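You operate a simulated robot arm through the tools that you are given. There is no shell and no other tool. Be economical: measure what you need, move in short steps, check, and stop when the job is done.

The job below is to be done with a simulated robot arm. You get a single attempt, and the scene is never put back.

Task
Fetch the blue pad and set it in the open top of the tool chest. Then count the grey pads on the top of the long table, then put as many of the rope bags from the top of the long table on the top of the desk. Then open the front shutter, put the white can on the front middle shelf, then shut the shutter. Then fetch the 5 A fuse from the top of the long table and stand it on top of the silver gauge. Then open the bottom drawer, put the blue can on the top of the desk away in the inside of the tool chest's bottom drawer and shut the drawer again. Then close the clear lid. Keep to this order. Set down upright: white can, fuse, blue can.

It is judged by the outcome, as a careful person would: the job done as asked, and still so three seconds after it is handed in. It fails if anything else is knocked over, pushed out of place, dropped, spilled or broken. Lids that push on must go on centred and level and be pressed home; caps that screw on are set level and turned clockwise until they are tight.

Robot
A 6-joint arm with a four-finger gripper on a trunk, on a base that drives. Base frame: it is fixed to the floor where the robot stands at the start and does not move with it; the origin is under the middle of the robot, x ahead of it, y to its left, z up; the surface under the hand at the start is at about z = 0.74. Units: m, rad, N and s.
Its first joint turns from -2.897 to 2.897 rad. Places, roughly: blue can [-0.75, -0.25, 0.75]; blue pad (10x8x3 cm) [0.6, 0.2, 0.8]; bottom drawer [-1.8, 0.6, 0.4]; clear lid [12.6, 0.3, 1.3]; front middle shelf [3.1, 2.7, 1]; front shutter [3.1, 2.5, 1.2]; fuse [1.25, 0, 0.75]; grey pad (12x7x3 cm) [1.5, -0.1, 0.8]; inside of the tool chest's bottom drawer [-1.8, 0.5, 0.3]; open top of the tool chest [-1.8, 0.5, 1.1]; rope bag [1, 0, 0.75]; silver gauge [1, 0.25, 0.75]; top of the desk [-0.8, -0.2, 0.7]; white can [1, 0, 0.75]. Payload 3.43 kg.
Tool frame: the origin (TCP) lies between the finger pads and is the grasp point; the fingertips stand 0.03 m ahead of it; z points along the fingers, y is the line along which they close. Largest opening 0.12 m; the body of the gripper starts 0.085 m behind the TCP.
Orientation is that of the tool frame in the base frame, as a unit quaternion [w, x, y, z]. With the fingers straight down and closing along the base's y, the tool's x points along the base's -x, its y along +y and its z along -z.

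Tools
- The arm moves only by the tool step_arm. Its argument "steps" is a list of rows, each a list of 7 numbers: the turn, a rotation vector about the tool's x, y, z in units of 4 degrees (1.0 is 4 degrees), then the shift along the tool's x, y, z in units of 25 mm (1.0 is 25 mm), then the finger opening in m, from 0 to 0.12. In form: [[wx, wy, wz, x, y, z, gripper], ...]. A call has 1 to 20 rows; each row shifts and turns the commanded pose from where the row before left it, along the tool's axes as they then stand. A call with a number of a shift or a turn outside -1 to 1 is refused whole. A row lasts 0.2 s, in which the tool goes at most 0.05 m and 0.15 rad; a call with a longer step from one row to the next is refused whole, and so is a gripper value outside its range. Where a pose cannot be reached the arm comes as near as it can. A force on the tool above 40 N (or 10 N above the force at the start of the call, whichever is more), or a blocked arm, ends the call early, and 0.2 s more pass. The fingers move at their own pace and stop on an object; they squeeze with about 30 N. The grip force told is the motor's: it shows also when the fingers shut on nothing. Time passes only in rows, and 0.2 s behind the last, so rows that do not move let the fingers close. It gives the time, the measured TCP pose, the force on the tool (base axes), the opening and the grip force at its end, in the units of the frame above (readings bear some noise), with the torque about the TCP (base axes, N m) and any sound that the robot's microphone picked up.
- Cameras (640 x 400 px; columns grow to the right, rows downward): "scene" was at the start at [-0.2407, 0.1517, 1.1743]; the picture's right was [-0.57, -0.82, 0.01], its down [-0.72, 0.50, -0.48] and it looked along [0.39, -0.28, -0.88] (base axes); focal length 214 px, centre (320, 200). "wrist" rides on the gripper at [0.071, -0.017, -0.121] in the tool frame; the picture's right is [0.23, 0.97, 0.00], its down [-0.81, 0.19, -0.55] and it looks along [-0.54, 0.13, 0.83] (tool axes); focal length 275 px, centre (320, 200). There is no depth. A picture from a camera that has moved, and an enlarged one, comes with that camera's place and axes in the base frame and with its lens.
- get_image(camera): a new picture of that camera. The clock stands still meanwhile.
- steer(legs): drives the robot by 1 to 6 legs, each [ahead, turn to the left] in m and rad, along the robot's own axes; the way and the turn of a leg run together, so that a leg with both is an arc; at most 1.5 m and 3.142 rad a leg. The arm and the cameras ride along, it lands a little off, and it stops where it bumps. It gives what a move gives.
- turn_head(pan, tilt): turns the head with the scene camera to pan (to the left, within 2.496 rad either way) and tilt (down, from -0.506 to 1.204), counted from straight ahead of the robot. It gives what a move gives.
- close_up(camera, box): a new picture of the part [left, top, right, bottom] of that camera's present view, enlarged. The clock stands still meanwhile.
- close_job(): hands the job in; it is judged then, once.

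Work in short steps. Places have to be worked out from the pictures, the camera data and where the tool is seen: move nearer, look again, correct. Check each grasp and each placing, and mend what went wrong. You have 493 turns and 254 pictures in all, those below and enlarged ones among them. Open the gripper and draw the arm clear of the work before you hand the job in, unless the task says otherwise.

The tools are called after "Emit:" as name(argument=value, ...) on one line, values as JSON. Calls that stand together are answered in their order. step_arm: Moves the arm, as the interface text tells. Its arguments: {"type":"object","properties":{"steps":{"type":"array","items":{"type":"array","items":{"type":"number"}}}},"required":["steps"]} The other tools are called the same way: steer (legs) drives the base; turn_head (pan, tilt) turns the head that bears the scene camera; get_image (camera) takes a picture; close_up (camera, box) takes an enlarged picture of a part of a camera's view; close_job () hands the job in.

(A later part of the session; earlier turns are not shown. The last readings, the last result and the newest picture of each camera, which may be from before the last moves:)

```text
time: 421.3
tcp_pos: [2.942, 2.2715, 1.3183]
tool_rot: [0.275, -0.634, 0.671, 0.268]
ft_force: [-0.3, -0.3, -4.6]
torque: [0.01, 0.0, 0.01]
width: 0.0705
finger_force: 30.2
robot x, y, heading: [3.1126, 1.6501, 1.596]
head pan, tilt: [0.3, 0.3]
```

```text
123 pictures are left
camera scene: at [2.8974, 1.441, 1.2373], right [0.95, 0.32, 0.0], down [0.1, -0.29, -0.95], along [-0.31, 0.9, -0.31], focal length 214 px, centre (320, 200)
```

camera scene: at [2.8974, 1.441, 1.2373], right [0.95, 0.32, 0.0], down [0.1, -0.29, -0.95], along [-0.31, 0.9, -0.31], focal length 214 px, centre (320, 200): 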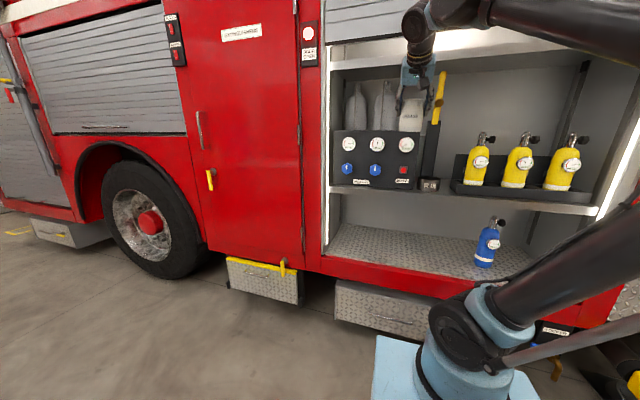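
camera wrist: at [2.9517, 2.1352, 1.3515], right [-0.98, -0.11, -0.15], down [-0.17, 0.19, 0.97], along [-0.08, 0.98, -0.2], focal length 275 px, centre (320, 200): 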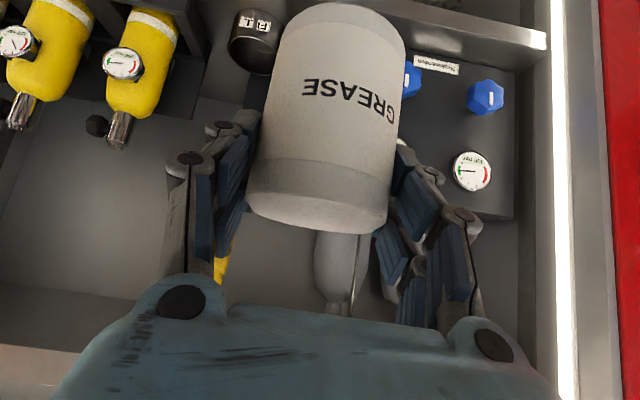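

Now go to the lower compartment to set the can down temporarily and regrip it higher. First forward to y≈2.4, then down.

Emit:
step_arm(steps=[[0, 0, 0, -0.7, -0.9, 0.7, 0.05], [0, 0, 0, -0.7, -0.9, 0.7, 0.05], [0, 0, 0, -0.7, -0.9, 0.7, 0.05], [0, 0, 0, -0.7, -0.9, 0.7, 0.05], [0, 0, 0, -0.5, -0.9, 0.5, 0.05], [0, 0, 0, 0.7, 0, 0.7, 0.05], [0, 0, 0, 0.7, 0, 0.7, 0.05], [0, 0, 0, 0.7, 0, 0.7, 0.05], [0, 0, 0, 0.7, 0, 0.7, 0.05], [0, 0, 0, 0.7, 0, 0.7, 0.05], [0, 0, 0, 0.7, 0, 0.7, 0.05], [0, 0, 0, 0.7, 0, 0.7, 0.05], [0, 0, 0, 0.7, 0, 0.7, 0.05]])

Emit:
get_image(camera="wrist")

```text
time: 424.1
tcp_pos: [3.0592, 2.3693, 1.1275]
tool_rot: [0.279, -0.632, 0.669, 0.273]
ft_force: [0.1, 0.0, -4.4]
torque: [-0.04, -0.01, -0.01]
width: 0.0705
finger_force: 29.7
robot x, y, heading: [3.1113, 1.6502, 1.597]
head pan, tilt: [0.3, 0.3]
```

```text
122 pictures are left
camera wrist: at [3.0689, 2.2323, 1.1583], right [-0.98, -0.11, -0.15], down [-0.17, 0.18, 0.97], along [-0.08, 0.98, -0.19], focal length 275 px, centre (320, 200)
```

wrist: 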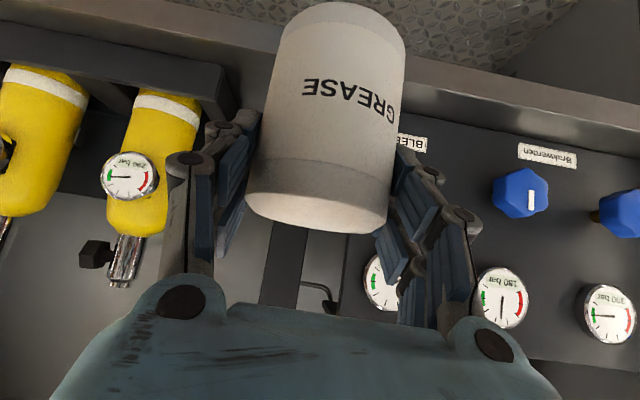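

Continue down to z≈0.75 in front of the lower compartment.

Emit:
step_arm(steps=[[0, 0, 0, 0.7, 0, 0.7, 0.05], [0, 0, 0, 0.7, 0, 0.7, 0.05], [0, 0, 0, 0.7, 0, 0.7, 0.05], [0, 0, 0, 0.7, 0, 0.7, 0.05], [0, 0, 0, 0.7, 0, 0.7, 0.05], [0, 0, 0, 0.7, 0, 0.7, 0.05], [0, 0, 0, 0.7, 0, 0.7, 0.05], [0, 0, 0, 0.7, 0, 0.7, 0.05], [0, 0, 0, 0.7, 0, 0.7, 0.05], [0, 0, 0, 0.7, 0, 0.7, 0.05], [0, 0, 0, 0.7, 0, 0.7, 0.05], [0, 0, 0, 0.7, 0, 0.7, 0.05], [0, 0, 0, 0.7, 0, 0.7, 0.05], [0, 0, 0, 0.7, 0, 0.7, 0.05]])

Emit:
get_image(camera="wrist")

Emit:
get_image(camera="scene")

```text
time: 427.1
tcp_pos: [3.0551, 2.3767, 0.7798]
tool_rot: [0.279, -0.632, 0.669, 0.274]
ft_force: [-0.1, -0.1, -3.9]
torque: [0.0, 0.0, 0.0]
width: 0.0705
finger_force: 30.1
robot x, y, heading: [3.1078, 1.6475, 1.598]
head pan, tilt: [0.3, 0.3]
```

```text
121 pictures are left
camera wrist: at [3.065, 2.2401, 0.8119], right [-0.98, -0.11, -0.15], down [-0.17, 0.17, 0.97], along [-0.08, 0.98, -0.19], focal length 275 px, centre (320, 200)
```

wrist: 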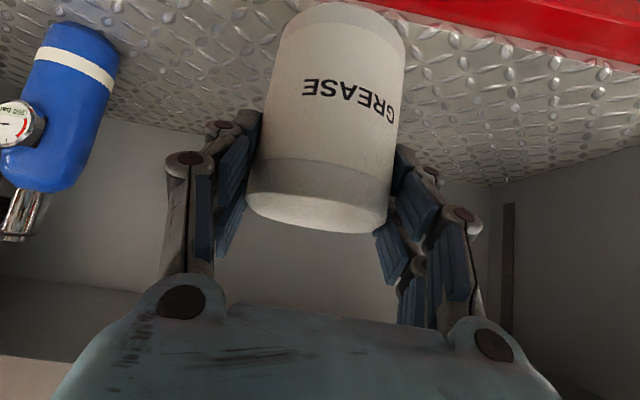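

```text
120 pictures are left
camera scene: at [2.8974, 1.441, 1.2374], right [0.95, 0.32, 0.0], down [0.1, -0.29, -0.95], along [-0.31, 0.9, -0.31], focal length 214 px, centre (320, 200)
```

scene: 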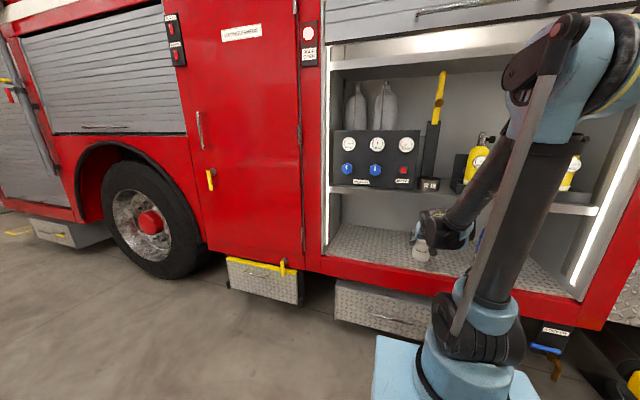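

Space is clear. Move forward ~0.145 m into the compartment, then down to the floor.

Emit:
step_arm(steps=[[0, 0, 0, -0.7, 0, 0.7, 0.05], [0, 0, 0, -0.7, 0, 0.7, 0.05], [0, 0, 0, -0.7, 0, 0.7, 0.05], [0, 0, 0, -0.7, 0, 0.7, 0.05], [0, 0, 0, -0.7, 0, 0.7, 0.05], [0, 0, 0, -0.6, 0, 0.6, 0.05], [0, 0, 0, 0.6, 0, 0.6, 0.05], [0, 0, 0, 0.5, 0, 0.5, 0.05]])

Emit:
get_image(camera="wrist")

```text
time: 428.9
tcp_pos: [3.0617, 2.5217, 0.7469]
tool_rot: [0.28, -0.632, 0.669, 0.273]
ft_force: [0.1, 1.3, -2.8]
torque: [0.0, 0.0, 0.02]
width: 0.0706
finger_force: 30.2
robot x, y, heading: [3.1077, 1.6472, 1.595]
head pan, tilt: [0.3, 0.3]
```

```text
119 pictures are left
camera wrist: at [3.0708, 2.3851, 0.7783], right [-0.98, -0.11, -0.15], down [-0.17, 0.18, 0.97], along [-0.08, 0.98, -0.19], focal length 275 px, centre (320, 200)
```

wrist: 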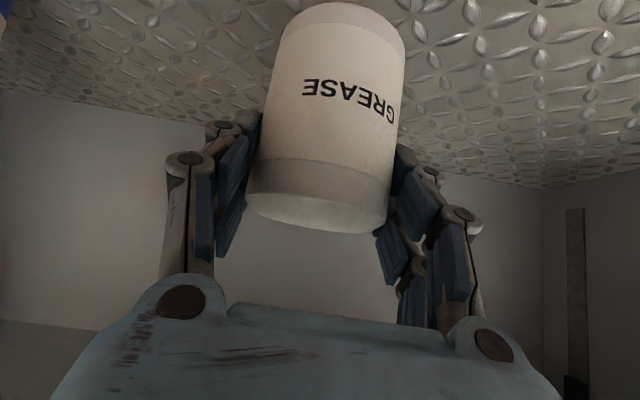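

Lower in small steps until the can touches the floor.

Emit:
step_arm(steps=[[0, 0, 0, 0.4, 0, 0.4, 0.05], [0, 0, 0, 0.4, 0, 0.4, 0.05], [0, 0, 0, 0.25, 0, 0.25, 0.05], [0, 0, 0, 0.15, 0, 0.15, 0.05], [0, 0, 0, 0.1, 0, 0.1, 0.05], [0, 0, 0, 0.07, 0, 0.07, 0.05], [0, 0, 0, 0.07, 0, 0.07, 0.05]])

```text
time: 430.5
tcp_pos: [3.0612, 2.5214, 0.6942]
tool_rot: [0.28, -0.632, 0.669, 0.273]
ft_force: [-0.5, -0.8, -2.8]
torque: [-0.04, 0.0, 0.0]
width: 0.0708
finger_force: 29.5
robot x, y, heading: [3.1107, 1.6518, 1.595]
head pan, tilt: [0.3, 0.3]
```

Emit:
step_arm(steps=[[0, 0, 0, 0.07, 0, 0.07, 0.05], [0, 0, 0, 0.07, 0, 0.07, 0.05], [0, 0, 0, 0.07, 0, 0.07, 0.05], [0, 0, 0, 0.07, 0, 0.07, 0.05], [0, 0, 0, 0.07, 0, 0.07, 0.05], [0, 0, 0, 0.07, 0, 0.07, 0.05], [0, 0, 0, 0.07, 0, 0.07, 0.05], [0, 0, 0, 0.07, 0, 0.07, 0.05]])

```text
time: 432.3
tcp_pos: [3.0616, 2.5214, 0.6728]
tool_rot: [0.279, -0.632, 0.669, 0.273]
ft_force: [0.7, 0.6, -4.1]
torque: [0.01, 0.0, -0.01]
width: 0.0706
finger_force: 29.6
robot x, y, heading: [3.1101, 1.6538, 1.598]
head pan, tilt: [0.3, 0.3]
```

Emit:
step_arm(steps=[[0, 0, 0, 0.07, 0, 0.07, 0.05], [0, 0, 0, 0.07, 0, 0.07, 0.05], [0, 0, 0, 0.07, 0, 0.07, 0.05], [0, 0, 0, 0.07, 0, 0.07, 0.05], [0, 0, 0, 0.07, 0, 0.07, 0.05], [0, 0, 0, 0.07, 0, 0.07, 0.05], [0, 0, 0, 0.07, 0, 0.07, 0.05], [0, 0, 0, 0.07, 0, 0.07, 0.05], [0, 0, 0, 0.07, 0, 0.07, 0.05], [0, 0, 0, 0.07, 0, 0.07, 0.05]])

```text
time: 434.5
tcp_pos: [3.0615, 2.5223, 0.6506]
tool_rot: [0.28, -0.632, 0.669, 0.273]
ft_force: [2.2, -2.8, 25.9]
torque: [0.05, -0.24, -0.04]
width: 0.0708
finger_force: 30.3
robot x, y, heading: [3.1093, 1.6501, 1.596]
head pan, tilt: [0.3, 0.3]
```

Touching (floor ≈0.57). Open, rise 2 cm, and regrip higher on the can.

Emit:
step_arm(steps=[[0, 0, 0, -0.05, 0, -0.05, 0.05], [0, 0, 0, 0, 0, 0, 0.082], [0, 0, 0, 0, 0, 0, 0.086], [0, 0, 0, -0.3, 0, -0.3, 0.086], [0, 0, 0, -0.25, 0, -0.25, 0.086], [0, 0, 0, 0, 0, 0, 0.05], [0, 0, 0, 0, 0, 0, 0.05], [0, 0, 0, 0, 0, 0, 0.05]])

Emit:
get_image(camera="wrist")

```text
time: 436.3
tcp_pos: [3.0613, 2.5223, 0.6701]
tool_rot: [0.28, -0.632, 0.669, 0.273]
ft_force: [-3.0, -3.5, 3.3]
torque: [-0.12, -0.08, -0.05]
width: 0.0707
finger_force: 30.1
robot x, y, heading: [3.1103, 1.6524, 1.6]
head pan, tilt: [0.3, 0.3]
```

```text
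118 pictures are left
camera wrist: at [3.071, 2.3858, 0.7006], right [-0.98, -0.11, -0.15], down [-0.17, 0.17, 0.97], along [-0.08, 0.98, -0.19], focal length 275 px, centre (320, 200)
```

wrist: 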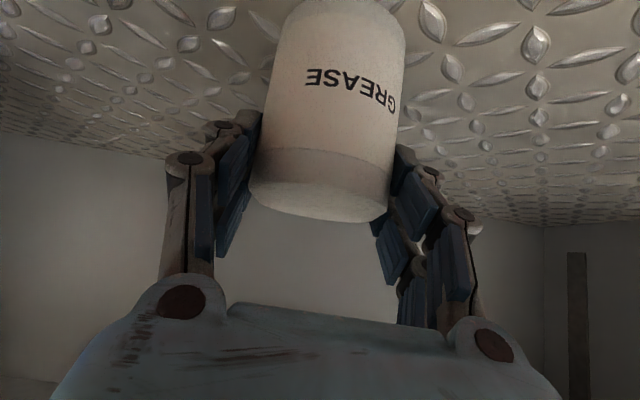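

Regripped about 10 cm above the base. Lift a bit, back out, and rise to shelf height.

Emit:
step_arm(steps=[[0, 0, 0, -0.5, 0, -0.5, 0.05], [0, 0, 0, -0.7, 0, -0.7, 0.05], [0, 0, 0, -0.7, 0, -0.7, 0.05], [0, 0, 0, 0.7, 0, -0.7, 0.05], [0, 0, 0, 0.7, 0, -0.7, 0.05], [0, 0, 0, 0.7, 0, -0.7, 0.05], [0, 0, 0, 0.7, 0, -0.7, 0.05], [0, 0, 0, 0.7, 0, -0.7, 0.05], [0, 0, 0, 0.7, 0, -0.7, 0.05], [0, 0, 0, -0.7, 0, -0.7, 0.05], [0, 0, 0, -0.7, 0, -0.7, 0.05], [0, 0, 0, -0.7, 0, -0.7, 0.05], [0, 0, 0, -0.7, 0, -0.7, 0.05], [0, 0, 0, -0.7, 0, -0.7, 0.05], [0, 0, 0, -0.7, 0, -0.7, 0.05], [0, 0, 0, -0.7, 0, -0.7, 0.05], [0, 0, 0, -0.7, 0, -0.7, 0.05], [0, 0, 0, -0.7, 0, -0.7, 0.05]])

Emit:
step_arm(steps=[[0, 0, 0, -0.7, -0.5, -0.7, 0.05], [0, 0, 0, -0.7, -0.5, -0.7, 0.05], [0, 0, 0, -0.7, -0.5, -0.7, 0.05], [0, 0, 0, -0.7, -0.5, -0.7, 0.05], [0, 0, 0, -0.7, -0.5, -0.7, 0.05], [0, 0, 0, -0.4, -0.4, -0.4, 0.05]])

Emit:
get_image(camera="wrist")

Emit:
get_image(camera="scene")

```text
time: 440.1
tcp_pos: [3.0575, 2.3701, 0.956]
tool_rot: [0.28, -0.632, 0.669, 0.273]
ft_force: [0.0, 0.4, -5.0]
torque: [-0.02, 0.01, 0.02]
width: 0.0706
finger_force: 30.0
robot x, y, heading: [3.1071, 1.6514, 1.597]
head pan, tilt: [0.3, 0.3]
```

```text
time: 441.5
tcp_pos: [3.1312, 2.3624, 1.0947]
tool_rot: [0.279, -0.632, 0.669, 0.273]
ft_force: [-0.6, -0.5, -4.3]
torque: [0.03, -0.02, -0.01]
width: 0.0707
finger_force: 29.9
robot x, y, heading: [3.1097, 1.6513, 1.599]
head pan, tilt: [0.3, 0.3]
```

```text
117 pictures are left
camera wrist: at [3.1409, 2.2264, 1.1257], right [-0.98, -0.11, -0.15], down [-0.17, 0.18, 0.97], along [-0.08, 0.98, -0.19], focal length 275 px, centre (320, 200)
```

wrist: 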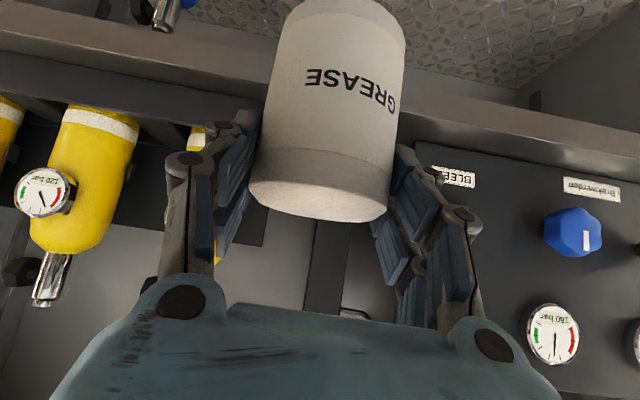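

```text
116 pictures are left
camera scene: at [2.8974, 1.4411, 1.2374], right [0.95, 0.32, 0.0], down [0.1, -0.29, -0.95], along [-0.31, 0.9, -0.31], focal length 214 px, centre (320, 200)
```

scene: 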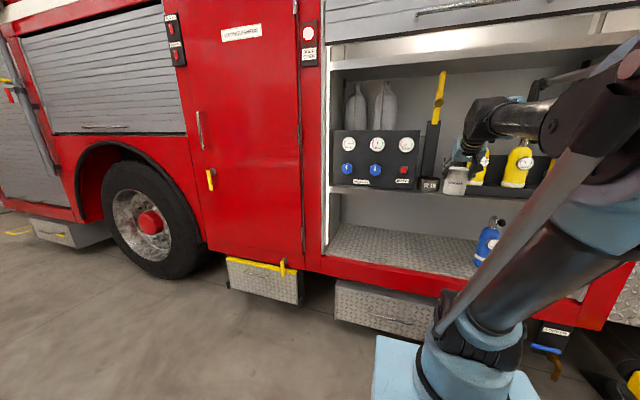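

Emit:
close_up(camera="scene", box=[400, 130, 520, 230])

```text
4.00 times, centred on (460, 180) of scene
camera zoom: at [2.8974, 1.4411, 1.2374], right [0.95, 0.32, 0.0], down [0.1, -0.29, -0.95], along [-0.31, 0.9, -0.31], focal length 858 px, centre (-240, 280)
```

zoom: 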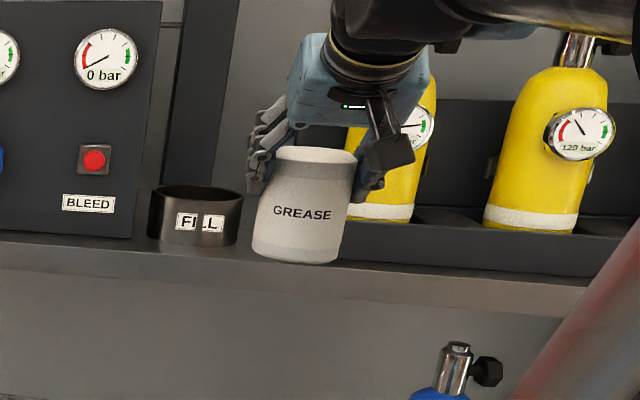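

Geometry checks out. Target axis (3.137, 2.522): move forward 0.16 m at this height.

Emit:
step_arm(steps=[[0, 0, 0, -0.7, 0, 0.7, 0.05], [0, 0, 0, -0.7, 0, 0.7, 0.05], [0, 0, 0, -0.7, 0, 0.7, 0.05], [0, 0, 0, -0.7, 0, 0.7, 0.05], [0, 0, 0, -0.7, 0, 0.7, 0.05], [0, 0, 0, -0.5, 0, 0.5, 0.05], [0, 0, 0, -0.4, 0, 0.4, 0.05]])

Emit:
close_up(camera="scene", box=[400, 130, 520, 230])

Emit:
get_image(camera="wrist")

```text
time: 443.1
tcp_pos: [3.1399, 2.5188, 1.0972]
tool_rot: [0.28, -0.632, 0.669, 0.274]
ft_force: [-0.3, -0.6, -4.4]
torque: [-0.03, 0.02, -0.04]
width: 0.0707
finger_force: 29.8
robot x, y, heading: [3.1073, 1.653, 1.597]
head pan, tilt: [0.3, 0.3]
```

```text
4.00 times, centred on (460, 180) of scene
camera zoom: at [2.8974, 1.441, 1.2374], right [0.95, 0.32, 0.0], down [0.1, -0.29, -0.95], along [-0.31, 0.9, -0.31], focal length 858 px, centre (-240, 280)
```

zoom: 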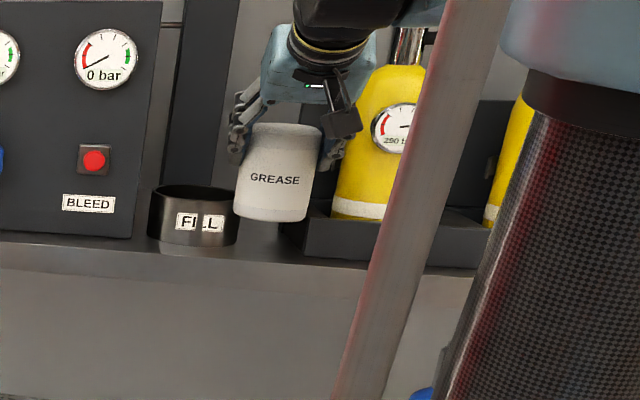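

```text
113 pictures are left
camera wrist: at [3.1483, 2.3814, 1.1288], right [-0.98, -0.11, -0.15], down [-0.17, 0.17, 0.97], along [-0.08, 0.98, -0.19], focal length 275 px, centre (320, 200)
```

wrist: 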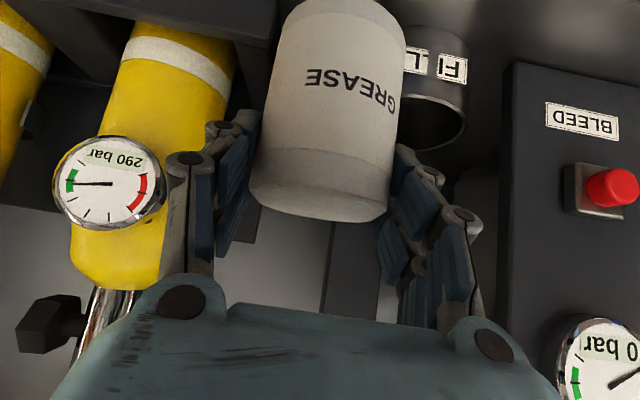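

Slight shift 4 mm left, then lower onto the shelf in small steps.

Emit:
step_arm(steps=[[0, 0, 0, 0, 0.16, 0, 0.05], [0, 0, 0, 0.3, 0, 0.3, 0.05], [0, 0, 0, 0.3, 0, 0.3, 0.05], [0, 0, 0, 0.3, 0, 0.3, 0.05], [0, 0, 0, 0.07, 0, 0.07, 0.05], [0, 0, 0, 0.07, 0, 0.07, 0.05], [0, 0, 0, 0, 0, 0, 0.05]])

Emit:
close_up(camera="scene", box=[400, 130, 520, 230])

```text
time: 444.7
tcp_pos: [3.1332, 2.5194, 1.0597]
tool_rot: [0.28, -0.632, 0.67, 0.273]
ft_force: [0.0, -0.7, -3.7]
torque: [-0.01, 0.0, 0.0]
width: 0.0706
finger_force: 29.8
robot x, y, heading: [3.1109, 1.6493, 1.599]
head pan, tilt: [0.3, 0.3]
```

```text
4.00 times, centred on (460, 180) of scene
camera zoom: at [2.8974, 1.4412, 1.2374], right [0.95, 0.32, 0.0], down [0.1, -0.29, -0.95], along [-0.31, 0.9, -0.31], focal length 858 px, centre (-240, 280)
```

zoom: 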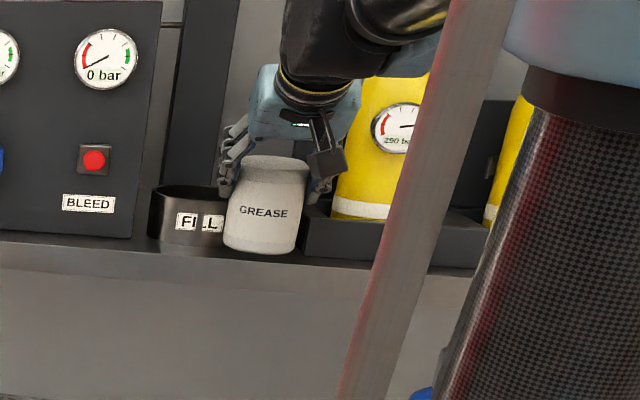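

Almost down. Small steps to contact.

Emit:
step_arm(steps=[[0, 0, 0, 0.07, 0, 0.07, 0.05], [0, 0, 0, 0.05, 0, 0.05, 0.05], [0, 0, 0, 0.05, 0, 0.05, 0.05], [0, 0, 0, 0, 0, 0, 0.05]])

```text
time: 445.7
tcp_pos: [3.1344, 2.5186, 1.0535]
tool_rot: [0.28, -0.632, 0.669, 0.273]
ft_force: [0.2, -0.6, -4.6]
torque: [-0.02, 0.02, -0.01]
width: 0.0706
finger_force: 29.5
robot x, y, heading: [3.1109, 1.6483, 1.596]
head pan, tilt: [0.3, 0.3]
```

Emit:
step_arm(steps=[[0, 0, 0, 0.05, 0, 0.05, 0.05], [0, 0, 0, 0.05, 0, 0.05, 0.05], [0, 0, 0, 0.05, 0, 0.05, 0.05], [0, 0, 0, 0, 0, 0, 0.05]])

```text
time: 446.7
tcp_pos: [3.1342, 2.5198, 1.0485]
tool_rot: [0.28, -0.632, 0.669, 0.273]
ft_force: [-1.0, 0.9, 11.1]
torque: [0.14, -0.42, 0.04]
width: 0.0706
finger_force: 30.5
robot x, y, heading: [3.1113, 1.6515, 1.598]
head pan, tilt: [0.3, 0.3]
```

Contact. Check the picture before releasing.

Emit:
close_up(camera="scene", box=[425, 150, 495, 206])

Emit:
get_image(camera="wrist")

```text
7.14 times, centred on (460, 178) of scene
camera zoom: at [2.8973, 1.4406, 1.2373], right [0.95, 0.32, 0.0], down [0.1, -0.29, -0.95], along [-0.31, 0.9, -0.31], focal length 1532 px, centre (-680, 357)
```

zoom: 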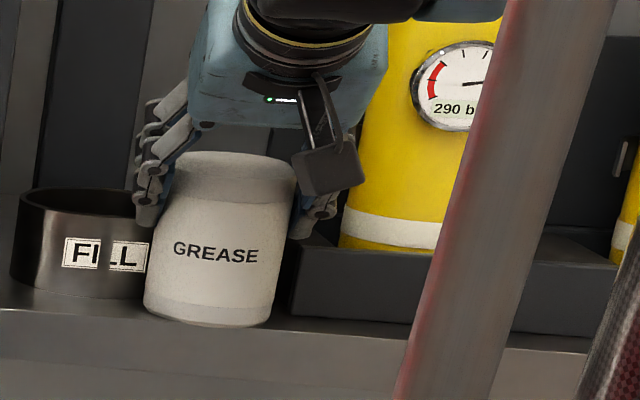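

```text
110 pictures are left
camera wrist: at [3.1431, 2.3828, 1.0805], right [-0.98, -0.11, -0.15], down [-0.17, 0.17, 0.97], along [-0.08, 0.98, -0.19], focal length 275 px, centre (320, 200)
```

wrist: 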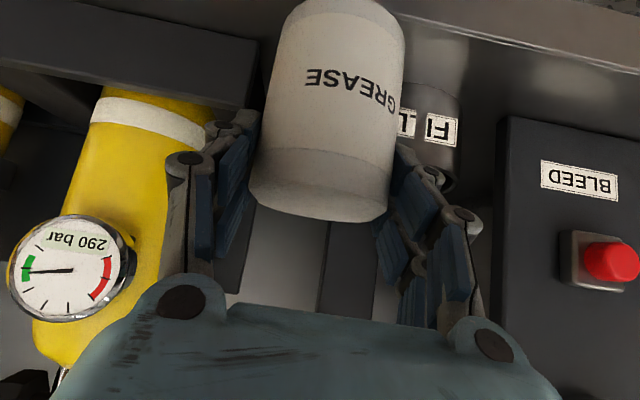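

The can stands on the shelf edge zone, clear of cup and rack. Open slightly and withdraw along the tool axis.

Emit:
step_arm(steps=[[0, 0, 0, -0.03, 0, -0.03, 0.05], [0, 0, 0, 0, 0, 0, 0.076], [0, 0, 0, 0, 0, 0, 0.08], [0, 0, 0, 0, 0, 0, 0.08]])

Emit:
close_up(camera="scene", box=[425, 150, 495, 206])

```text
time: 447.7
tcp_pos: [3.1349, 2.5199, 1.0499]
tool_rot: [0.279, -0.632, 0.669, 0.273]
ft_force: [0.4, 0.5, -0.2]
torque: [-0.02, 0.01, 0.02]
width: 0.0801
finger_force: 0.1
robot x, y, heading: [3.1111, 1.6502, 1.592]
head pan, tilt: [0.3, 0.3]
```

```text
7.14 times, centred on (460, 178) of scene
camera zoom: at [2.8974, 1.4411, 1.2374], right [0.95, 0.32, 0.0], down [0.1, -0.29, -0.95], along [-0.31, 0.9, -0.31], focal length 1532 px, centre (-680, 357)
```

zoom: 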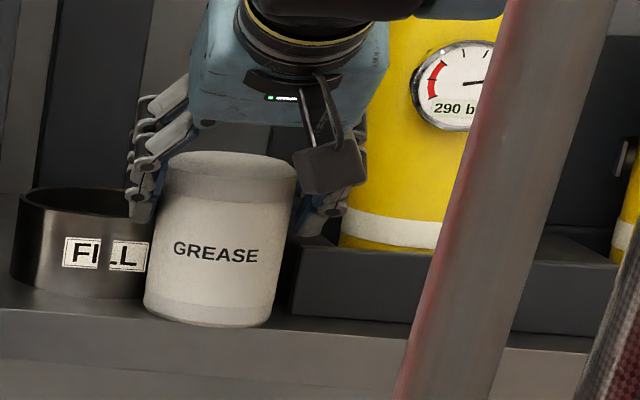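

Stable. Withdraw.

Emit:
step_arm(steps=[[0, 0, 0, 0, 0, -0.4, 0.08], [0, 0, 0, 0, 0, -0.6, 0.08], [0, 0, 0, 0, 0, -0.8, 0.08], [0, 0, 0, 0, 0, -1, 0.08], [0, 0, 0, 0, 0, -1, 0.08], [0, 0, 0, 0, 0, -1, 0.08], [0, 0, 0, 0, 0, -1, 0.08]])

Emit:
get_image(camera="wrist")

Emit:
close_up(camera="scene", box=[400, 130, 520, 230])

```text
time: 449.3
tcp_pos: [3.1297, 2.4163, 1.1515]
tool_rot: [0.279, -0.632, 0.669, 0.273]
ft_force: [0.2, 0.3, -0.6]
torque: [-0.02, 0.01, 0.0]
width: 0.0802
finger_force: 0.0
robot x, y, heading: [3.1108, 1.6503, 1.597]
head pan, tilt: [0.3, 0.3]
```

```text
108 pictures are left
camera wrist: at [3.1396, 2.2795, 1.1824], right [-0.98, -0.11, -0.15], down [-0.17, 0.18, 0.97], along [-0.08, 0.98, -0.19], focal length 275 px, centre (320, 200)
```

wrist: 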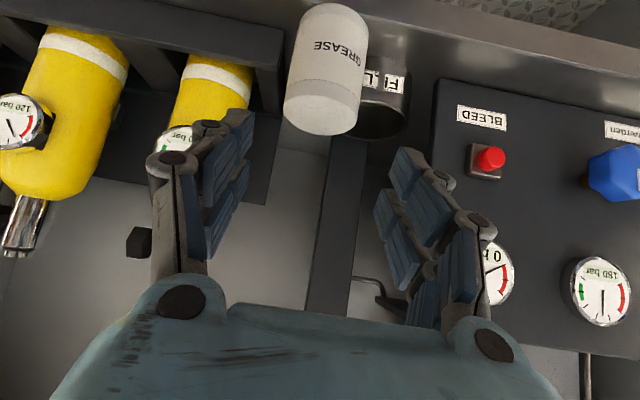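

```text
4.00 times, centred on (460, 180) of scene
camera zoom: at [2.8974, 1.4412, 1.2374], right [0.95, 0.32, 0.0], down [0.1, -0.29, -0.95], along [-0.31, 0.9, -0.31], focal length 858 px, centre (-240, 280)
```

zoom: 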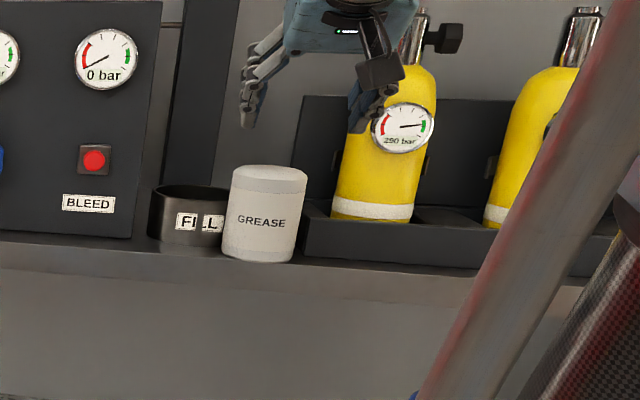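

The can stands well. Now shut the shutter: I'll back off, flatten the hand to ~17° and rise to above the bar, to press it down.

Emit:
step_arm(steps=[[0, -0.88, 0, 0.66, 0, -0.74, 0.08], [0, -0.88, 0, 0.6, 0, -0.79, 0.08], [0, -0.88, 0, 0.55, 0, -0.83, 0.08], [0, -0.88, 0, 0.5, 0, -0.86, 0.08], [0, -0.88, 0, 0.44, 0, -0.9, 0.08], [0, -0.88, 0, 0.4, 0, -0.92, 0.08], [0, -0.88, 0, 0.34, 0, -0.94, 0.08], [0, -0.88, 0, 0.29, 0, -0.96, 0.08]])

Emit:
step_arm(steps=[[0, 0, 0, -0.95, 0, -0.29, 0.08], [0, 0, 0, -0.95, 0, -0.29, 0.08], [0, 0, 0, -0.95, 0, -0.29, 0.08], [0, 0, 0, -0.95, 0, -0.29, 0.08], [0, 0, 0, -0.95, 0, -0.29, 0.08], [0, 0, 0, -0.95, 0, -0.29, 0.08], [0, 0, 0, -0.95, 0, -0.29, 0.08], [0, 0, 0, -0.95, 0, -0.29, 0.08], [0, 0, 0, -0.95, 0, -0.29, 0.08], [0, 0, 0, -0.95, 0, -0.29, 0.08], [0, 0, 0, -0.95, 0, -0.29, 0.08], [0, 0, 0, -0.95, 0, -0.29, 0.08], [0, 0, 0, -0.95, 0, -0.29, 0.08], [0, 0, 0, -0.95, 0, -0.29, 0.08], [0, 0, 0, -0.95, 0, -0.29, 0.08], [0, 0, 0, -0.95, 0, -0.29, 0.08], [0, 0, 0, -0.95, 0, -0.29, 0.08], [0, 0, 0, -0.95, 0, -0.29, 0.08], [0, 0, 0, -0.95, 0, -0.29, 0.08], [0, 0, 0, -0.95, 0, -0.29, 0.08]])

Emit:
get_image(camera="wrist")

```text
time: 451.1
tcp_pos: [3.1209, 2.2636, 1.1758]
tool_rot: [0.434, -0.547, 0.582, 0.418]
ft_force: [-0.7, -0.3, -0.2]
torque: [-0.02, -0.03, 0.0]
width: 0.0801
finger_force: 0.0
out of reach, approached as far as the arm can: row 7, 8
robot x, y, heading: [3.1092, 1.6503, 1.601]
head pan, tilt: [0.3, 0.3]
```

```text
time: 455.3
tcp_pos: [3.1282, 2.2758, 1.6143]
tool_rot: [0.434, -0.547, 0.581, 0.419]
ft_force: [-0.1, -0.9, 1.1]
torque: [0.01, -0.02, 0.0]
width: 0.0803
finger_force: 0.1
out of reach, approached as far as the arm can: row 18, 19, 20
robot x, y, heading: [3.1119, 1.6501, 1.594]
head pan, tilt: [0.3, 0.3]
```

```text
106 pictures are left
camera wrist: at [3.1372, 2.1396, 1.5772], right [-0.98, -0.01, -0.21], down [-0.2, -0.3, 0.93], along [-0.07, 0.95, 0.29], focal length 275 px, centre (320, 200)
```

wrist: 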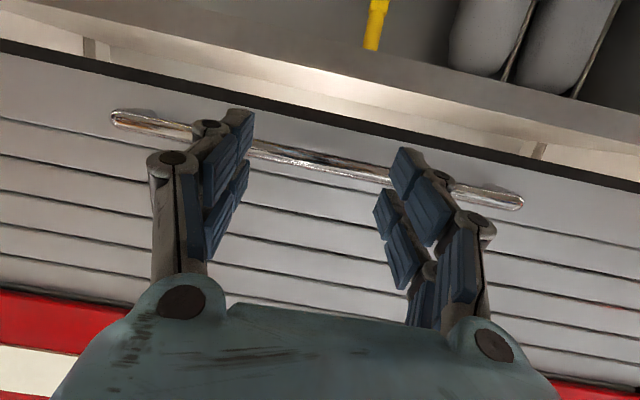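

The arm can't get higher than the bar here, so I'll grip the bar as before: lower a bit, roll the hand 90°, and back the robot to y≈1.49.

Emit:
step_arm(steps=[[0, 0, 0, 0.9, 0, -0.2, 0.08], [0, 0, 0, 0.9, 0, -0.2, 0.08], [0, 0, 0, 0.9, 0, -0.2, 0.08], [0, 0, 0, 0.9, 0, -0.2, 0.08]])

Emit:
steer(legs=[[-0.16, 0]])

Emit:
step_arm(steps=[[0, 0, -1, 0, 0, 0, 0.06], [0, 0, -1, 0, 0, 0, 0.06], [0, 0, -1, 0, 0, 0, 0.06], [0, 0, -1, 0, 0, 0, 0.06], [0, 0, -1, 0, 0, 0, 0.06], [0, 0, -1, 0, 0, 0, 0.06], [0, 0, -1, 0, 0, 0, 0.06], [0, 0, -1, 0, 0, 0, 0.06], [0, 0, -1, 0, 0, 0, 0.06], [0, 0, -1, 0, 0, 0, 0.06], [0, 0, -1, 0, 0, 0, 0.06], [0, 0, -1, 0, 0, 0, 0.06], [0, 0, -1, 0, 0, 0, 0.06], [0, 0, -1, 0, 0, 0, 0.06], [0, 0, -1, 0, 0, 0, 0.06], [0, 0, -1, 0, 0, 0, 0.06], [0, 0, -1, 0, 0, 0, 0.06], [0, 0, -1, 0, 0, 0, 0.06], [0, 0, -1, 0, 0, 0, 0.06], [0, 0, -1, 0, 0, 0, 0.06]])

Emit:
get_image(camera="wrist")

```text
time: 456.3
tcp_pos: [3.1253, 2.2321, 1.5313]
tool_rot: [0.434, -0.546, 0.582, 0.417]
ft_force: [-0.1, 0.5, 1.4]
torque: [0.0, 0.02, -0.01]
width: 0.0798
finger_force: 0.1
robot x, y, heading: [3.1065, 1.6476, 1.596]
head pan, tilt: [0.3, 0.3]
```

```text
time: 457.7
tcp_pos: [3.1271, 2.0716, 1.5327]
tool_rot: [0.433, -0.547, 0.581, 0.419]
ft_force: [0.0, 0.7, 0.6]
torque: [-0.01, 0.0, 0.01]
width: 0.08
finger_force: 0.0
robot x, y, heading: [3.1112, 1.4884, 1.598]
head pan, tilt: [0.3, 0.3]
```

```text
time: 461.9
tcp_pos: [3.1267, 2.0543, 1.539]
tool_rot: [-0.606, 0.789, -0.092, -0.043]
ft_force: [-0.5, -0.6, -0.7]
torque: [0.02, 0.02, -0.01]
width: 0.06
finger_force: 0.1
robot x, y, heading: [3.1091, 1.495, 1.602]
head pan, tilt: [0.3, 0.3]
```

```text
105 pictures are left
camera wrist: at [3.1923, 1.9354, 1.5734], right [0.03, -0.26, -0.96], down [-0.86, -0.5, 0.11], along [-0.51, 0.82, -0.24], focal length 275 px, centre (320, 200)
```

wrist: 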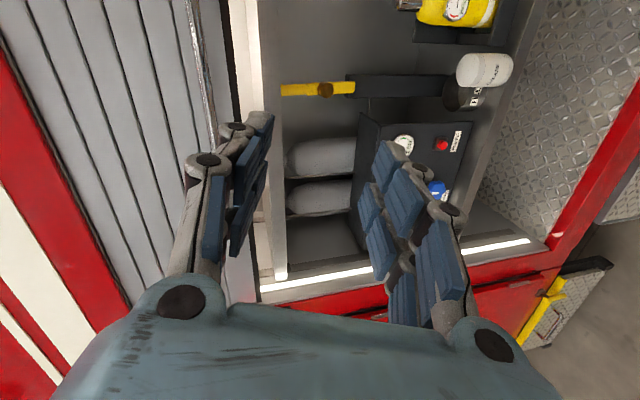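

The can is visible, upright on the shelf. Finish the roll and approach the bar (z≈1.616).

Emit:
step_arm(steps=[[0, 0, -0.9, 0, 0, 0, 0.06], [0, 0, -0.9, 0, 0, 0, 0.06], [0, 0, -0.8, 0, 0, 0, 0.06], [0, 0, 0, 0, -0.57, 0.88, 0.06], [0, 0, 0, 0, -0.57, 0.88, 0.06], [0, 0, 0, 0, -0.57, 0.88, 0.06], [0, 0, 0, 0, -0.57, 0.88, 0.06], [0, 0, 0, 0, -0.57, 0.88, 0.06], [0, 0, 0, 0, -0.57, 0.88, 0.06], [0, 0, 0, 0, -0.57, 0.88, 0.06], [0, 0, 0, 0, -0.57, 0.88, 0.06]])

Emit:
get_image(camera="wrist")

```text
time: 464.3
tcp_pos: [3.1366, 2.252, 1.6028]
tool_rot: [-0.608, 0.794, -0.02, 0.013]
ft_force: [0.0, -1.1, 0.1]
torque: [-0.01, -0.02, 0.01]
width: 0.06
finger_force: 0.0
robot x, y, heading: [3.1105, 1.4912, 1.602]
head pan, tilt: [0.3, 0.3]
```

```text
104 pictures are left
camera wrist: at [3.2029, 2.1382, 1.6502], right [0.21, -0.26, -0.94], down [-0.84, -0.54, -0.04], along [-0.5, 0.8, -0.34], focal length 275 px, centre (320, 200)
```

wrist: 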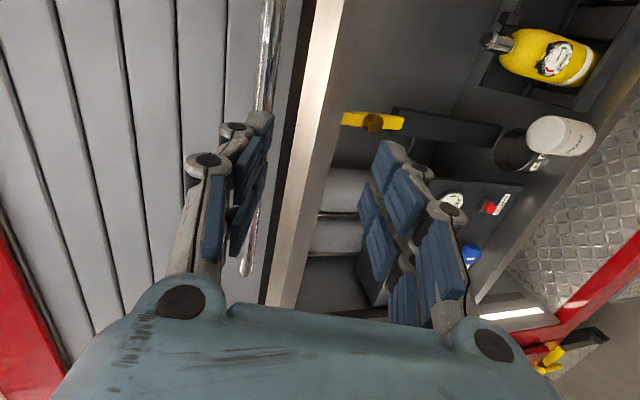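

The bar (z≈1.621) lies above my tool axis; flatten the hand to nearly horizontal and raise a little.

Emit:
step_arm(steps=[[1, 0, 0, 0, 0, 0, 0.07], [1, 0, 0, 0, 0, 0, 0.07], [1, 0, 0, 0, 0, 0, 0.07], [0, 0, 0, 0, -0.5, 0, 0.07], [0, 0, 0, 0, -0.3, 0, 0.07]])

Emit:
get_image(camera="wrist")

```text
time: 465.5
tcp_pos: [3.1359, 2.2535, 1.6236]
tool_rot: [-0.686, 0.727, -0.02, 0.015]
ft_force: [-0.4, 0.1, 0.1]
torque: [0.01, 0.0, 0.0]
width: 0.0702
finger_force: 0.0
robot x, y, heading: [3.1135, 1.4868, 1.6]
head pan, tilt: [0.3, 0.3]
```

```text
103 pictures are left
camera wrist: at [3.2, 2.132, 1.6455], right [0.22, -0.06, -0.97], down [-0.84, -0.52, -0.16], along [-0.5, 0.85, -0.17], focal length 275 px, centre (320, 200)
```

wrist: 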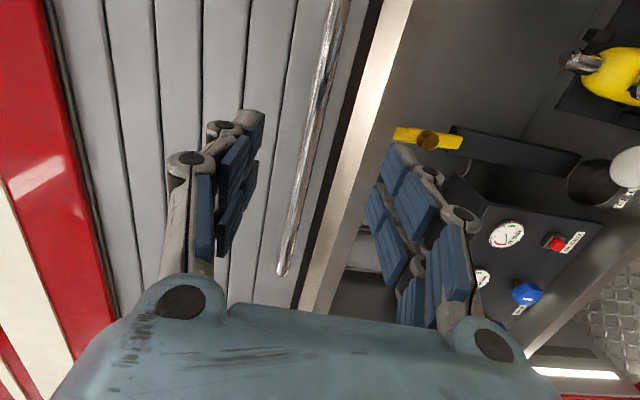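

Bar is centred between the fingers. Advance 0.118 m and close.

Emit:
step_arm(steps=[[0, 0, 0, 0, 0, 0.8, 0.07], [0, 0, 0, 0, 0, 0.8, 0.07], [0, 0, 0, 0, 0, 0.8, 0.07], [0, 0, 0, 0, -0.1, 0.8, 0.07], [0, 0, 0, 0, 0, 0.8, 0.07], [0, 0, 0, 0, 0, 0.7, 0.07], [0, 0, 0, 0, 0, 0, 0.005], [0, 0, 0, 0, 0, 0, 0.005], [0, 0, 0, 0, 0, 0, 0.005]])

Emit:
get_image(camera="wrist")

```text
time: 467.5
tcp_pos: [3.141, 2.371, 1.619]
tool_rot: [-0.687, 0.726, -0.02, 0.015]
ft_force: [0.3, -0.6, 8.3]
torque: [0.2, -1.23, -0.13]
width: 0.0175
finger_force: 45.2
robot x, y, heading: [3.1138, 1.491, 1.601]
head pan, tilt: [0.3, 0.3]
```

```text
102 pictures are left
camera wrist: at [3.206, 2.2486, 1.6416], right [0.22, -0.06, -0.97], down [-0.84, -0.52, -0.16], along [-0.5, 0.85, -0.17], focal length 275 px, centre (320, 200)
```

wrist: 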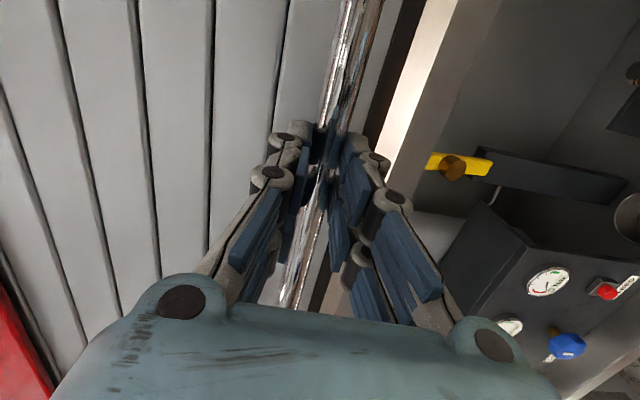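

Gripped. Pull the shutter down, first 10 rows.

Emit:
step_arm(steps=[[0, 0, 0, 0, 0.5, 0.03, 0.005], [0, 0, 0, 0, 0.8, 0.045, 0.005], [0, 0, 0, 0, 0.8, 0.045, 0.005], [0, 0, 0, 0, 0.8, 0.045, 0.005], [0, 0, 0, 0, 0.8, 0.045, 0.005], [0, 0, 0, 0, 0.8, 0.045, 0.005], [0, 0, 0, 0, 0.8, 0.045, 0.005], [0, 0, 0, 0, 0.8, 0.045, 0.005]])

```text
time: 469.3
tcp_pos: [3.1412, 2.3695, 1.4676]
tool_rot: [-0.688, 0.726, -0.02, 0.015]
ft_force: [1.8, -8.3, 8.1]
torque: [0.06, -1.22, 0.12]
width: 0.0176
finger_force: 45.5
robot x, y, heading: [3.1174, 1.4922, 1.604]
head pan, tilt: [0.3, 0.3]
```

Smooth. Continue down.

Emit:
step_arm(steps=[[0, 0, 0, 0, 0.9, 0.045, 0.005], [0, 0, 0, 0, 0.9, 0.045, 0.005], [0, 0, 0, 0, 0.9, 0.045, 0.005], [0, 0, 0, 0, 0.9, 0.045, 0.005], [0, 0, 0, 0, 0.9, 0.045, 0.005], [0, 0, 0, 0, 0.9, 0.045, 0.005], [0, 0, 0, 0, 0.9, 0.045, 0.005], [0, 0, 0, 0, 0.9, 0.045, 0.005], [0, 0, 0, 0, 0.9, 0.045, 0.005], [0, 0, 0, 0, 0.9, 0.045, 0.005]])

```text
time: 471.5
tcp_pos: [3.1407, 2.3705, 1.2397]
tool_rot: [-0.686, 0.727, -0.02, 0.014]
ft_force: [34.8, 15.7, 3.9]
torque: [0.07, -1.22, -0.64]
width: 0.0174
finger_force: 45.1
robot x, y, heading: [3.1156, 1.4924, 1.596]
head pan, tilt: [0.3, 0.3]
```

Small x correction, then continue down while gradually pitching.

Emit:
step_arm(steps=[[0, 0, 0, 0.1, 0.3, 0.02, 0.005], [-0.5, 0, 0, 0.01, 0.8, 0.07, 0.005], [-0.5, 0, 0, 0.01, 0.79, 0.1, 0.005], [-0.5, 0, 0, 0.01, 0.79, 0.125, 0.005], [-0.5, 0, 0, 0.01, 0.785, 0.15, 0.005], [-0.5, 0, 0, 0.01, 0.78, 0.18, 0.005], [-0.5, 0, 0, 0.01, 0.77, 0.21, 0.005]])

```text
time: 473.1
tcp_pos: [3.1424, 2.3736, 1.1153]
tool_rot: [-0.608, 0.794, -0.02, 0.012]
ft_force: [-8.6, -35.6, 6.8]
torque: [-0.05, -1.75, 0.7]
width: 0.0174
finger_force: 45.0
robot x, y, heading: [3.1133, 1.4924, 1.603]
head pan, tilt: [0.3, 0.3]
```

Emit:
step_arm(steps=[[0, 0, 0, 0, 0.3, -0.02, 0.005], [0, 0, 0, 0, 0.77, 0.2, 0.005], [0, 0, 0, 0, 0.77, 0.2, 0.005], [0, 0, 0, 0, 0.77, 0.2, 0.005], [0, 0, 0, 0, 0.77, 0.2, 0.005], [0, 0, 0, 0, 0.77, 0.2, 0.005]])

```text
time: 474.5
tcp_pos: [3.1426, 2.3706, 1.0065]
tool_rot: [-0.607, 0.794, -0.02, 0.012]
ft_force: [-19.3, 34.0, 7.3]
torque: [0.2, -1.49, 1.07]
width: 0.0179
finger_force: 44.7
robot x, y, heading: [3.1096, 1.4909, 1.599]
head pan, tilt: [0.3, 0.3]
```

Emit:
step_arm(steps=[[0, 0, 0, -0.05, 0.3, 0.18, 0.005], [-0.5, 0, 0, 0, 0.765, 0.225, 0.005], [-0.5, 0, 0, 0, 0.76, 0.25, 0.005], [-0.5, 0, 0, 0, 0.75, 0.275, 0.005], [-0.5, 0, 0, 0, 0.74, 0.3, 0.005], [-0.5, 0, 0, 0, 0.73, 0.325, 0.005], [-0.5, 0, 0, 0, 0.71, 0.35, 0.005]])

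```text
time: 476.1
tcp_pos: [3.1424, 2.3754, 0.881]
tool_rot: [-0.521, 0.853, -0.022, 0.011]
ft_force: [12.4, -13.1, 5.7]
torque: [0.07, -2.34, 0.3]
width: 0.0182
finger_force: 44.7
robot x, y, heading: [3.116, 1.4874, 1.601]
head pan, tilt: [0.3, 0.3]
```

Emit:
step_arm(steps=[[-0.5, 0, 0, 0.03, 0.7, 0.36, 0.005], [-0.5, 0, 0, 0, 0.685, 0.4, 0.005], [-0.5, 0, 0, 0, 0.67, 0.425, 0.005], [-0.5, 0, 0, 0, 0.655, 0.45, 0.005], [-0.5, 0, 0, 0, 0.64, 0.47, 0.005]])

```text
time: 477.3
tcp_pos: [3.142, 2.3774, 0.7795]
tool_rot: [-0.444, 0.896, -0.023, 0.009]
ft_force: [25.6, 3.9, 2.9]
torque: [0.14, -2.2, 0.64]
width: 0.0182
finger_force: 45.1
robot x, y, heading: [3.1158, 1.4901, 1.603]
head pan, tilt: [0.3, 0.3]
```

Emit:
step_arm(steps=[[-0.5, 0, 0, 0.07, 0.62, 0.49, 0.005], [-0.5, 0, 0, 0, 0.6, 0.51, 0.005], [-0.5, 0, 0, 0, 0.58, 0.535, 0.005], [0, 0, 0, 0, 0.58, 0.55, 0.005], [0, 0, 0, 0, 0.4, 0.37, 0.005], [0, 0, 0, 0, 0.3, 0.28, 0.005]])

Emit:
get_image(camera="wrist")

Emit:
get_image(camera="scene")

```text
time: 478.7
tcp_pos: [3.1417, 2.3788, 0.6767]
tool_rot: [-0.397, 0.917, -0.023, 0.007]
ft_force: [19.7, 25.9, 5.9]
torque: [0.37, -1.73, 1.21]
width: 0.0184
finger_force: 45.2
robot x, y, heading: [3.1102, 1.4908, 1.596]
head pan, tilt: [0.3, 0.3]
```

```text
101 pictures are left
camera wrist: at [3.2094, 2.2991, 0.7706], right [0.19, -0.68, -0.71], down [-0.83, -0.5, 0.24], along [-0.52, 0.55, -0.66], focal length 275 px, centre (320, 200)
```

wrist: 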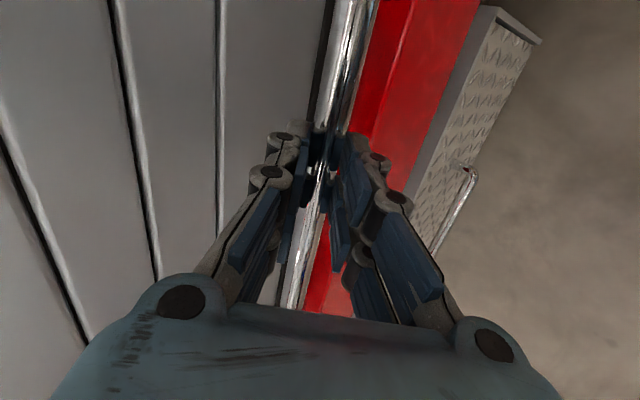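

```text
100 pictures are left
camera scene: at [2.9029, 1.2817, 1.2376], right [0.95, 0.32, 0.0], down [0.1, -0.29, -0.95], along [-0.31, 0.9, -0.31], focal length 214 px, centre (320, 200)
```

scene: 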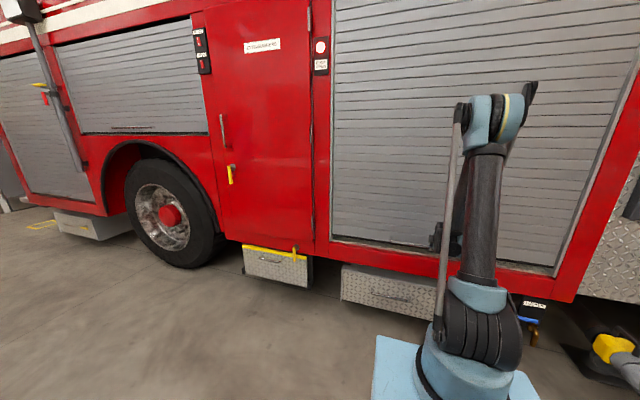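

Nearly shut. Continue the last ~3 cm until it seats.

Emit:
step_arm(steps=[[0, 0, 0, 0.05, 0.25, 0.33, 0.005], [0, 0, 0, 0, 0.28, 0.27, 0.005], [0, 0, 0, 0, 0.28, 0.27, 0.005], [0, 0, 0, 0, 0.15, 0.14, 0.005], [0, 0, 0, 0, 0.15, 0.14, 0.005]])

```text
time: 480.0
tcp_pos: [3.1424, 2.3742, 0.6522]
tool_rot: [-0.401, 0.916, -0.022, 0.006]
ft_force: [-3.4, 57.6, 4.7]
torque: [0.72, -1.15, 1.72]
width: 0.0189
finger_force: 44.7
out of reach, approached as far as the arm can: row 5
robot x, y, heading: [3.1155, 1.4933, 1.599]
head pan, tilt: [0.3, 0.3]
stopped in row 5: the force on the tool passed its limit at 47 N (the readings are from after the stop); the commanded pose is now the measured one
```

Release the bar and inspect whether it's fully shut.

Emit:
step_arm(steps=[[0, 0, 0, 0, 0, 0, 0.05], [0, 0, 0, 0, 0, 0, 0.06], [0, 0, 0, 0, 0, -0.8, 0.06], [0, 0, 0, 0, 0, -1, 0.06], [0, 0, 0, 0, 0, -1, 0.06], [0, 0, 0, 0, 0, -0.8, 0.06]])

Emit:
get_image(camera="wrist")

Emit:
close_up(camera="scene", box=[310, 200, 470, 300])

```text
time: 481.4
tcp_pos: [3.1397, 2.304, 0.7126]
tool_rot: [-0.4, 0.916, -0.022, 0.005]
ft_force: [1.3, 0.8, -0.3]
torque: [0.03, 0.0, 0.0]
width: 0.0602
finger_force: 0.0
robot x, y, heading: [3.114, 1.4887, 1.604]
head pan, tilt: [0.3, 0.3]
```

```text
99 pictures are left
camera wrist: at [3.2079, 2.2247, 0.8057], right [0.19, -0.67, -0.71], down [-0.83, -0.5, 0.24], along [-0.52, 0.55, -0.66], focal length 275 px, centre (320, 200)
```

wrist: 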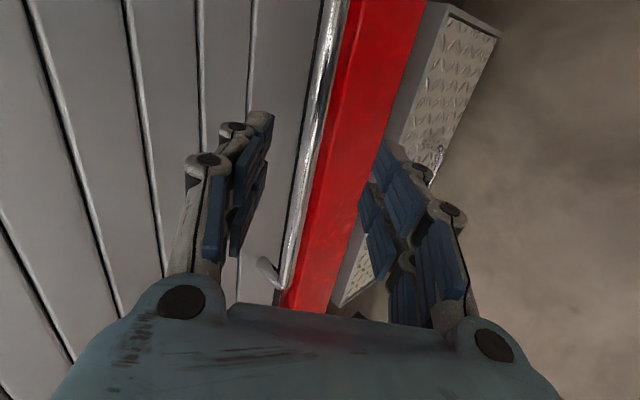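

```text
4.00 times, centred on (390, 250) of scene
camera zoom: at [2.9027, 1.2811, 1.2374], right [0.95, 0.32, 0.0], down [0.1, -0.29, -0.95], along [-0.31, 0.9, -0.31], focal length 858 px, centre (40, 0)
```

zoom: 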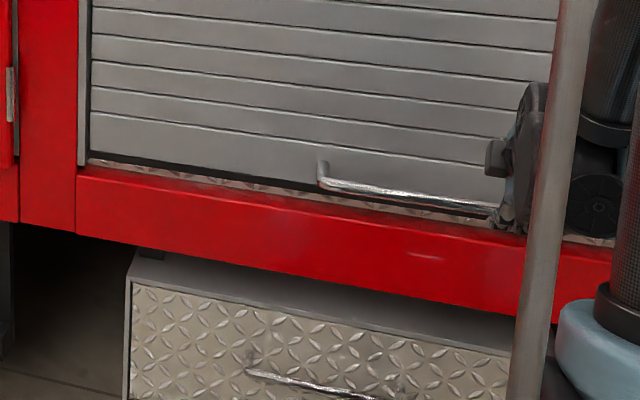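

About 1 cm remains. Press down on the bar from above with closed fingers.

Emit:
step_arm(steps=[[0, 0, 0, 0, -0.7, 0, 0], [0, 0, 0, 0, -0.7, 0, 0], [0, 0, 0, 0, 0, 0.8, 0], [0, 0, 0, 0, 0, 0.8, 0], [0, 0, 0, 0, 0, 0.6, 0], [0, 0, 0, 0, 0.2, 0.18, 0], [0, 0, 0, 0, 0.2, 0.18, 0], [0, 0, 0, 0, 0.2, 0.18, 0], [0, 0, 0, 0, 0.2, 0.18, 0], [0, 0, 0, 0, 0.2, 0.18, 0]])

Emit:
get_image(camera="wrist")

```text
time: 483.6
tcp_pos: [3.1433, 2.3671, 0.6682]
tool_rot: [-0.4, 0.916, -0.022, 0.005]
ft_force: [-0.1, 0.1, 0.4]
torque: [0.01, 0.0, -0.02]
width: 0.0
finger_force: 30.4
robot x, y, heading: [3.1149, 1.4938, 1.603]
head pan, tilt: [0.3, 0.3]
```

```text
97 pictures are left
camera wrist: at [3.211, 2.2883, 0.761], right [0.19, -0.67, -0.71], down [-0.83, -0.5, 0.24], along [-0.52, 0.55, -0.66], focal length 275 px, centre (320, 200)
```

wrist: 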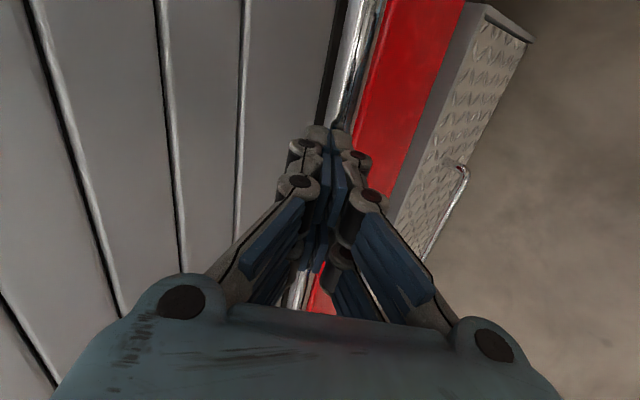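

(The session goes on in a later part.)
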